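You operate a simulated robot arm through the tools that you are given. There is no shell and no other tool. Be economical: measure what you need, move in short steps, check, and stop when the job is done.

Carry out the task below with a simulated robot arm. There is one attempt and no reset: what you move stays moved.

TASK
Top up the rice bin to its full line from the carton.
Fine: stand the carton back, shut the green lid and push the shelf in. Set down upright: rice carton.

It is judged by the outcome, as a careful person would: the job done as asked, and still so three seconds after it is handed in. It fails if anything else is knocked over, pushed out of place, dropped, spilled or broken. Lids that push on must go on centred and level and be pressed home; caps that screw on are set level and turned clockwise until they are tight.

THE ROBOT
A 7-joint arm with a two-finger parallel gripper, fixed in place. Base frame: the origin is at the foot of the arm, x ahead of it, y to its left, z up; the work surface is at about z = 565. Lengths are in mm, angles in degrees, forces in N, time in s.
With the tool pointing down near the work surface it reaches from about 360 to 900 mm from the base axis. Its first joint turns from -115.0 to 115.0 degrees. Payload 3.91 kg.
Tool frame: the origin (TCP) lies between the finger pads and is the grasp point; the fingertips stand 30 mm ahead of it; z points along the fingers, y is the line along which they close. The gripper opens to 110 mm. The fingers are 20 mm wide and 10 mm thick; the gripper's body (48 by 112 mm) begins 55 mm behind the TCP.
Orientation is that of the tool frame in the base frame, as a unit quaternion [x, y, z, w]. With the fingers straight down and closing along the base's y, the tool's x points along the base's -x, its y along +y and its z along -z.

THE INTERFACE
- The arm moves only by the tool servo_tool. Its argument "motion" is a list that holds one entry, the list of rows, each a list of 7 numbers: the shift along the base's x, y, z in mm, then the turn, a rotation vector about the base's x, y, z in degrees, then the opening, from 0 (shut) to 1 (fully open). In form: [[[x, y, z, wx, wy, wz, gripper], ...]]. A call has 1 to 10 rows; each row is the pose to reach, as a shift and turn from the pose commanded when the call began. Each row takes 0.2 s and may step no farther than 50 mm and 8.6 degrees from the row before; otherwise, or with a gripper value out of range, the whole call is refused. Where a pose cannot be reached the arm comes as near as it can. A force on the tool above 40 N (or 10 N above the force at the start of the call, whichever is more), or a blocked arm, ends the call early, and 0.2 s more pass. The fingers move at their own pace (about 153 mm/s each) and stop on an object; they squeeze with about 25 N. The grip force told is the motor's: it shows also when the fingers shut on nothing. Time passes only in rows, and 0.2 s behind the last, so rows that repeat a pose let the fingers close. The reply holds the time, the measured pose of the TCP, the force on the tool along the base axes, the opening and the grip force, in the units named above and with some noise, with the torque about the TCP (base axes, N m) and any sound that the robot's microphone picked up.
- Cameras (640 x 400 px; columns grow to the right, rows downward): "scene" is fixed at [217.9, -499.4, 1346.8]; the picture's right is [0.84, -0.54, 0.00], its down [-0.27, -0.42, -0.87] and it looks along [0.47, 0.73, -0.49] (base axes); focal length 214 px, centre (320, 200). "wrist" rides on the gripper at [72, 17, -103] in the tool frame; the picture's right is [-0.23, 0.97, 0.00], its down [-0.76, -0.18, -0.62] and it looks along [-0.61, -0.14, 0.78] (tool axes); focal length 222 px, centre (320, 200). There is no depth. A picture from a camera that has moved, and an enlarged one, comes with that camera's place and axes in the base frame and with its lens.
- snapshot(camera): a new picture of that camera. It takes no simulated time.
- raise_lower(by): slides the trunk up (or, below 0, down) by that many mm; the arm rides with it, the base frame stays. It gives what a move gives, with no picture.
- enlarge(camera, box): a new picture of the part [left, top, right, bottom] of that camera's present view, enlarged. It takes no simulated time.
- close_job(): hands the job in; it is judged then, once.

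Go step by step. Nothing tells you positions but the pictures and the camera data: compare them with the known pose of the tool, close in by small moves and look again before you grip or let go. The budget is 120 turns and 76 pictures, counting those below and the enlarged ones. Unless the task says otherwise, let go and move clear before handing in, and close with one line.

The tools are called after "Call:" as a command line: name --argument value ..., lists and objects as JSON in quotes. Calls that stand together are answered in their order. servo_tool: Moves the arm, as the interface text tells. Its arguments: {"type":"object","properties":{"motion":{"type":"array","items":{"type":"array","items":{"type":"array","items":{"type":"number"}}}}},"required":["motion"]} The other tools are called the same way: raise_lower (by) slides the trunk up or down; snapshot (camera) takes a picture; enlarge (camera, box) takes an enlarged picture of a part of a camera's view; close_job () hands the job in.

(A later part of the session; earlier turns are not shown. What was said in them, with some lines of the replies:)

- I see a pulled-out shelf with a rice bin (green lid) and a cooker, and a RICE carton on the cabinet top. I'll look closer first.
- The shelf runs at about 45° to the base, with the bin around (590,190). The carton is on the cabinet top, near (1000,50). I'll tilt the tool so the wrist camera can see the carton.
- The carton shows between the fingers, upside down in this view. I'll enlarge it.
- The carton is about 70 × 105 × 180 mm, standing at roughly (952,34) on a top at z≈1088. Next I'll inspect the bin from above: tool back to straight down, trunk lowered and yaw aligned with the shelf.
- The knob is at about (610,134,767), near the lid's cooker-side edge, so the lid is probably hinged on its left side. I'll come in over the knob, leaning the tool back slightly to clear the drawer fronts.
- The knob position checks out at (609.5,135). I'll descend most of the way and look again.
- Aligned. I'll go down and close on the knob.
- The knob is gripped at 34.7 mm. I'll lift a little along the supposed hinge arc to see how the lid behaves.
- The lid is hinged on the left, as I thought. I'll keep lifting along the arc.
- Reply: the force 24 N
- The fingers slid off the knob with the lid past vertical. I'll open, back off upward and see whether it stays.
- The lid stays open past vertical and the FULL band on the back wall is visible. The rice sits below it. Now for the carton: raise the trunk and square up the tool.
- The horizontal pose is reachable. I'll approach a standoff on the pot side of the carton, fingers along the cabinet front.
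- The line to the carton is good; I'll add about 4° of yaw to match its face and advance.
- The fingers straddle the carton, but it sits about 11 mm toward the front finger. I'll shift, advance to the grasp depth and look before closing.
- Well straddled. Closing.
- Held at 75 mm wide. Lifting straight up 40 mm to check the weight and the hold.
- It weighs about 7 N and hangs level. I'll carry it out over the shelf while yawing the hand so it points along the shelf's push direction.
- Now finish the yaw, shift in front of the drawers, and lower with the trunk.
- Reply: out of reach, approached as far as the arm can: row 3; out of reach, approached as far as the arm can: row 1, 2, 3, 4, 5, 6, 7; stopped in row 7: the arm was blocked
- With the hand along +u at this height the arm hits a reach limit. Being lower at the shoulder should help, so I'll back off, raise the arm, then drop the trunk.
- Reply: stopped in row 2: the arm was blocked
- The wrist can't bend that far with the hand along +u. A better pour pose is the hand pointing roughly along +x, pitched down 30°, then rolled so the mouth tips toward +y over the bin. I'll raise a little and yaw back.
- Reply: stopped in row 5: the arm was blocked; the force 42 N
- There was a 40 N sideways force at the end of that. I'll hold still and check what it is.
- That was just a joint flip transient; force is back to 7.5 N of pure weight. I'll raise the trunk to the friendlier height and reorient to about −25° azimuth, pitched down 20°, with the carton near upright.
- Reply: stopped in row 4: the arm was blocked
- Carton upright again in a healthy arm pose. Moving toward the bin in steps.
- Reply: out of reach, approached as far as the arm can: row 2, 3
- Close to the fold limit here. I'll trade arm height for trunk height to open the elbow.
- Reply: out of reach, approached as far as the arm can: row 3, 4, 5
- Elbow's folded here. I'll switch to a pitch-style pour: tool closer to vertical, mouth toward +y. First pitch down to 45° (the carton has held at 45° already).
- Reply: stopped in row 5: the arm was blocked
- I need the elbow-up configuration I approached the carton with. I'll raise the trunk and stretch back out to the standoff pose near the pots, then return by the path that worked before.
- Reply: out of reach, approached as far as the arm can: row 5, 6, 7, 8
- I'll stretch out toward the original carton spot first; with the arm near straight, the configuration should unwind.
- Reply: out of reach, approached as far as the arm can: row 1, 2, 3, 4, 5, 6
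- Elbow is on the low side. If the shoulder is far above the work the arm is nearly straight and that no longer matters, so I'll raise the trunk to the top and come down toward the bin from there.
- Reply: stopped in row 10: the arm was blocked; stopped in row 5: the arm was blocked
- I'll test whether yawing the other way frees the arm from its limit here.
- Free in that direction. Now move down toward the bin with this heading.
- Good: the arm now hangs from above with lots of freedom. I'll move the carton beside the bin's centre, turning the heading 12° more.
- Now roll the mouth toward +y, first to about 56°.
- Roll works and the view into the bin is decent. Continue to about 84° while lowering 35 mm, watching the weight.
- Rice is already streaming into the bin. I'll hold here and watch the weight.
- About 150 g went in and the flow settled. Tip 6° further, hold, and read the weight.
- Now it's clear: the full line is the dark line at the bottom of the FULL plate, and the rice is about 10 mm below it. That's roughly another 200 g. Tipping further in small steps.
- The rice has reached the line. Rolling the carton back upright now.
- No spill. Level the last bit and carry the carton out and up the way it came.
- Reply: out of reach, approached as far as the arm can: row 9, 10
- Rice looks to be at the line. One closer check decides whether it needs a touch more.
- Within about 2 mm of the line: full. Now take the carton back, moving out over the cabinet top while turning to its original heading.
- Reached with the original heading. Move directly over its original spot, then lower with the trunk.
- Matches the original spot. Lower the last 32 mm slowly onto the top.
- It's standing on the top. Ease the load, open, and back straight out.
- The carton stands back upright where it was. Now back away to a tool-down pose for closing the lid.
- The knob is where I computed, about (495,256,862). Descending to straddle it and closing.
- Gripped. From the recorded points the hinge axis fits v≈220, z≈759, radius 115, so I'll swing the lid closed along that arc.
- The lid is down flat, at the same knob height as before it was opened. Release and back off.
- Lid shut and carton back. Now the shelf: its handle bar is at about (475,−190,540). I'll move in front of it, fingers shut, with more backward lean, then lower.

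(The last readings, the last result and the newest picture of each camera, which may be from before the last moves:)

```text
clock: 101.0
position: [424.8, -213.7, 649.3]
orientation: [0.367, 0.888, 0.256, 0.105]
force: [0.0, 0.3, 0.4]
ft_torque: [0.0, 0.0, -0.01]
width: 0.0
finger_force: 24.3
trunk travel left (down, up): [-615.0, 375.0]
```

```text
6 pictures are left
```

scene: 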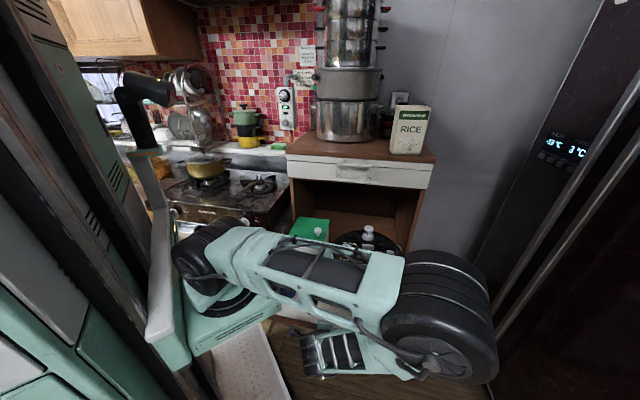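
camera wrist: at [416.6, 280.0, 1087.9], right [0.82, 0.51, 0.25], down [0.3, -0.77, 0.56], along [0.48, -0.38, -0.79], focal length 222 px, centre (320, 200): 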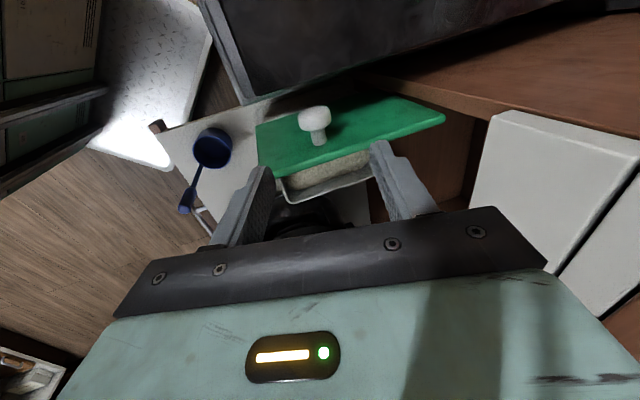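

The elbow is out to the right but clear. Descend to handle height in front of the bar.

Call:
servo_tool --motion '[[[5, -5, -35, 0, 0, 0, 0], [10, -10, -70, 0, 0, 0, 0], [14, -14, -98, 0, 0, 0, 0]]]'

Call:
snapshot --camera "wrist"

```text
clock: 101.8
position: [437.5, -228.3, 550.6]
orientation: [0.366, 0.889, 0.255, 0.106]
force: [0.4, 0.1, -0.1]
ft_torque: [0.0, -0.01, 0.0]
width: 0.0
finger_force: 24.8
trunk travel left (down, up): [-615.0, 375.0]
```

```text
5 pictures are left
camera wrist: at [357.7, -204.7, 647.2], right [0.74, 0.42, 0.52], down [0.2, -0.88, 0.43], along [0.64, -0.22, -0.74], focal length 222 px, centre (320, 200)
```

wrist: 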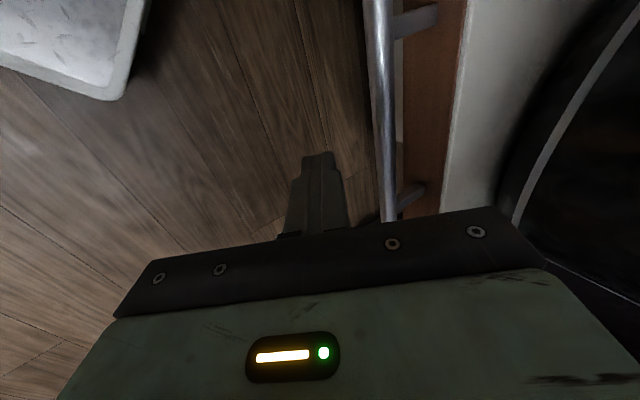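

The fingers are in front of the bar, near its middle. Push in gently along +u.

Call:
servo_tool --motion '[[[7, 7, 0, 0, 0, 0, 0], [14, 14, 0, 0, 0, 0, 0], [21, 21, 0, 0, 0, 0, 0], [28, 28, 0, 0, 0, 0, 0], [35, 35, 0, 0, 0, 0, 0], [42, 42, 0, 0, 0, 0, 0], [49, 49, 0, 0, 0, 0, 0], [56, 56, 0, 0, 0, 0, 0], [63, 63, 0, 0, 0, 0, 0], [70, 70, 0, 0, 0, 0, 0]]]'

```text
clock: 104.0
position: [507.8, -156.6, 551.9]
orientation: [0.365, 0.888, 0.256, 0.107]
force: [-0.1, 0.3, -0.4]
ft_torque: [-0.01, -0.01, 0.03]
width: 0.0
finger_force: 24.9
trunk travel left (down, up): [-615.0, 375.0]
```

No reaction force; check whether the shelf is moving with me.

Call:
snapshot --camera "wrist"

```text
4 pictures are left
camera wrist: at [428.8, -134.4, 647.6], right [0.74, 0.42, 0.52], down [0.2, -0.88, 0.43], along [0.64, -0.22, -0.74], focal length 222 px, centre (320, 200)
```

wrist: 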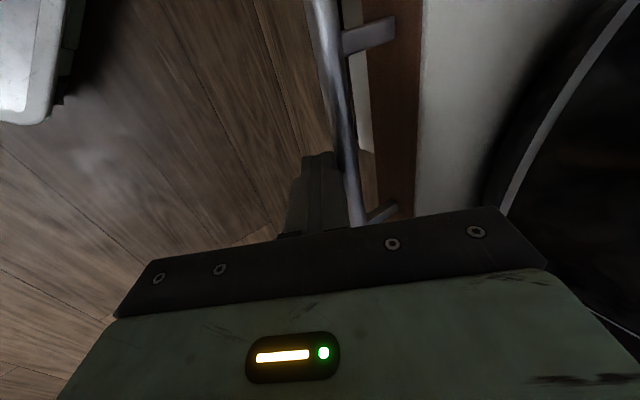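

The shelf is rolling in freely with the bar against the fingers, about 70 mm so far. Keep pushing.

Call:
servo_tool --motion '[[[8, 8, 0, 0, 0, 0, 0], [16, 16, 0, 0, 0, 0, 0], [24, 24, 0, 0, 0, 0, 0], [32, 32, 0, 0, 0, 0, 0], [40, 40, 0, 0, 0, 0, 0], [48, 48, 0, 0, 0, 0, 0], [56, 56, 0, 0, 0, 0, 0], [64, 64, 0, 0, 0, 0, 0], [72, 72, 0, 0, 0, 0, 0], [80, 80, 0, 0, 0, 0, 0]]]'

Call:
servo_tool --motion '[[[8, 8, 0, 0, 0, 0, 0], [16, 16, 0, 0, 0, 0, 0], [24, 24, 0, 0, 0, 0, 0], [32, 32, 0, 0, 0, 0, 0], [40, 40, 0, 0, 0, 0, 0], [48, 48, 0, 0, 0, 0, 0], [56, 56, 0, 0, 0, 0, 0]]]'

Call:
snapshot --camera "scene"

```text
clock: 106.2
position: [590.9, -78.1, 551.8]
orientation: [0.367, 0.888, 0.257, 0.107]
force: [0.0, 0.0, 0.9]
ft_torque: [-0.02, 0.01, 0.02]
width: 0.0
finger_force: 25.4
trunk travel left (down, up): [-615.0, 375.0]
```

```text
clock: 107.8
position: [644.4, -21.4, 552.2]
orientation: [0.365, 0.888, 0.256, 0.106]
force: [-0.8, -0.7, 0.2]
ft_torque: [-0.03, 0.0, 0.0]
width: 0.0
finger_force: 24.9
trunk travel left (down, up): [-615.0, 375.0]
```

```text
3 pictures are left
```

scene: 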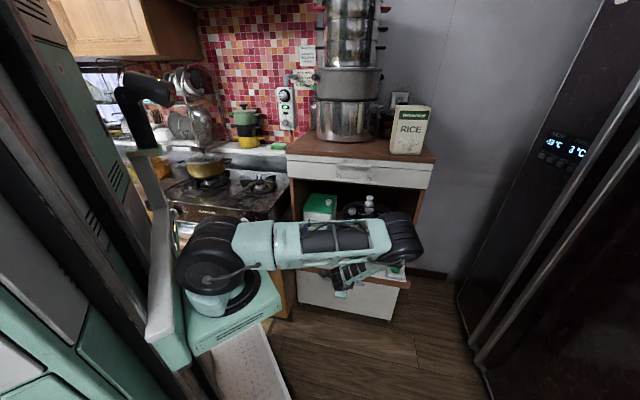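

About 190 mm more went in smoothly. Push the remaining ~95 mm, slowing toward the end.

Call:
servo_tool --motion '[[[8, 8, 0, 0, 0, 0, 0], [16, 16, 0, 0, 0, 0, 0], [24, 24, 0, 0, 0, 0, 0], [32, 32, 0, 0, 0, 0, 0], [40, 40, 0, 0, 0, 0, 0], [46, 46, 0, 0, 0, 0, 0], [52, 52, 0, 0, 0, 0, 0], [57, 57, 0, 0, 0, 0, 0], [61, 61, 0, 0, 0, 0, 0], [64, 64, 0, 0, 0, 0, 0]]]'

Call:
servo_tool --motion '[[[3, 3, 0, 0, 0, 0, 0], [6, 6, 0, 0, 0, 0, 0], [9, 9, 0, 0, 0, 0, 0], [12, 12, 0, 0, 0, 0, 0], [15, 15, 0, 0, 0, 0, 0], [18, 18, 0, 0, 0, 0, 0]]]'

```text
clock: 110.0
position: [708.3, 42.5, 550.9]
orientation: [0.367, 0.888, 0.256, 0.106]
force: [-6.3, 0.7, -8.6]
ft_torque: [-0.14, 0.19, 0.11]
width: 0.1
finger_force: 25.1
trunk travel left (down, up): [-615.0, 375.0]
```

```text
clock: 111.4
position: [726.6, 59.5, 551.5]
orientation: [0.367, 0.888, 0.255, 0.106]
force: [-5.0, 0.0, -8.2]
ft_torque: [-0.13, 0.15, 0.11]
width: 0.1
finger_force: 24.8
trunk travel left (down, up): [-615.0, 375.0]
```

Call:
enlarge --camera "scene" --box '[250, 140, 450, 320]'

```text
2.22 times, centred on (350, 230) of scene
camera zoom: at [217.9, -499.4, 1346.8], right [0.84, -0.54, 0.0], down [-0.27, -0.42, -0.87], along [0.47, 0.73, -0.49], focal length 477 px, centre (253, 133)
```

zoom: 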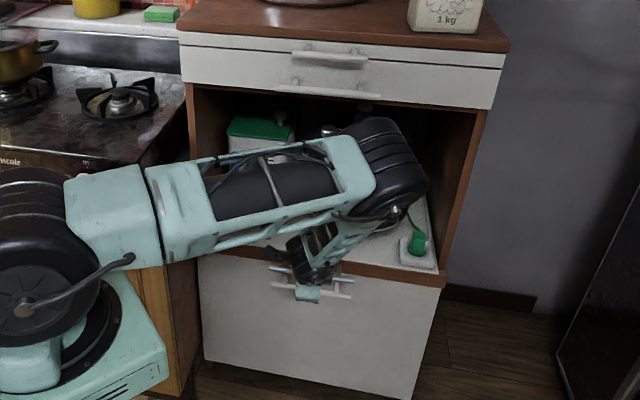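

Call:
enlarge --camera "scene" --box '[320, 230, 400, 290]'

```text
6.67 times, centred on (360, 260) of scene
camera zoom: at [217.9, -499.4, 1346.8], right [0.84, -0.54, 0.0], down [-0.27, -0.42, -0.87], along [0.47, 0.73, -0.49], focal length 1430 px, centre (53, -200)
```

zoom: 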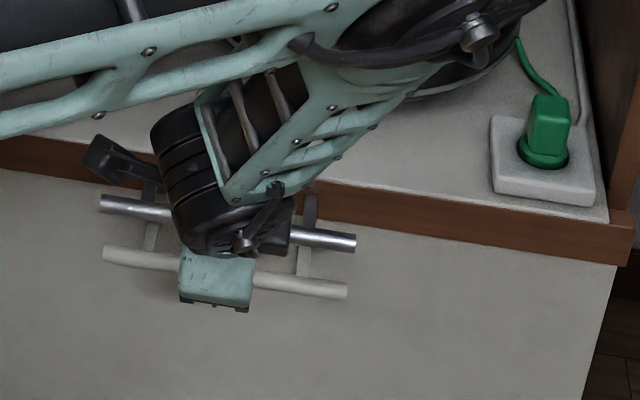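

The shelf front looks nearly home. I'll push slightly further to feel for the stop.

Call:
servo_tool --motion '[[[2, 2, 0, 0, 0, 0, 0], [4, 4, 0, 0, 0, 0, 0], [6, 6, 0, 0, 0, 0, 0], [8, 8, 0, 0, 0, 0, 0]]]'

```text
clock: 112.4
position: [735.3, 68.0, 550.8]
orientation: [0.368, 0.888, 0.255, 0.105]
force: [-2.4, -2.0, -7.1]
ft_torque: [-0.11, 0.09, 0.0]
width: 0.1
finger_force: 24.6
trunk travel left (down, up): [-615.0, 375.0]
```

Call:
servo_tool --motion '[[[2, 2, 0, 0, 0, 0, 0], [4, 4, 0, 0, 0, 0, 0], [6, 6, 0, 0, 0, 0, 0], [8, 8, 0, 0, 0, 0, 0], [10, 10, 0, 0, 0, 0, 0], [12, 12, 0, 0, 0, 0, 0]]]'

```text
clock: 113.7
position: [741.7, 75.9, 547.8]
orientation: [0.369, 0.889, 0.251, 0.102]
force: [-2.5, -2.8, -1.4]
ft_torque: [-0.06, 0.02, 0.0]
width: 0.0
finger_force: 24.4
trunk travel left (down, up): [-615.0, 375.0]
stopped in row 6: the force on the tool passed its limit at 44 N (the readings are from after the stop); the commanded pose is now the measured one
```

Firm stop reached at 44 N. Back straight off and away for a final look.

Call:
servo_tool --motion '[[[-8, -8, 0, 0, 0, 0, 0], [-24, -24, 0, 0, 0, 0, 0], [-45, -45, 0, 0, 0, 0, 0], [-70, -70, 0, 0, 0, 0, 0], [-100, -100, 5, 0, 0, 0, 0], [-130, -130, 15, 0, 0, 0, 0], [-160, -160, 30, 0, 0, 0, 0], [-190, -190, 45, 0, 0, 0, 0], [-220, -220, 60, 0, 0, 0, 0], [-245, -245, 75, 0, 0, 0, 0]]]'

Call:
raise_lower --by 370

Call:
snapshot --camera "scene"

```text
clock: 115.9
position: [497.4, -168.7, 623.6]
orientation: [0.368, 0.889, 0.252, 0.102]
force: [-0.6, 1.0, -1.2]
ft_torque: [-0.01, 0.01, -0.02]
width: 0.1
finger_force: 24.6
trunk travel left (down, up): [-615.0, 375.0]
```

```text
clock: 119.5
position: [497.2, -169.0, 992.6]
orientation: [0.368, 0.889, 0.253, 0.103]
force: [0.1, -0.1, 0.4]
ft_torque: [-0.03, 0.01, 0.01]
width: 0.2
finger_force: 25.2
trunk travel left (down, up): [-985.0, 5.0]
```

```text
0 pictures are left
```

scene: 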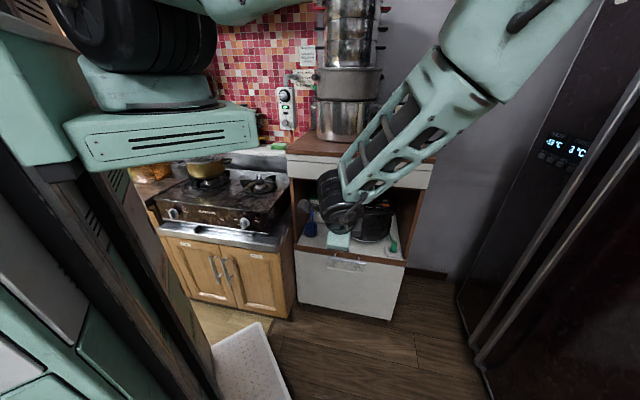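

The arm is clear, and in the last picture the shelf front sits flush with the panel below and the cup and cooker are standing. The forearm hides the carton and bin there, but both looked right before the push and the hand touched only the shelf handle afterwards. Handing in.

Call:
close_job

```text
The job is handed in.
```

The rice bin is filled to about 2 mm below its full line, the green lid is shut, the carton is standing back in its place, and the shelf is pushed in to its stop.
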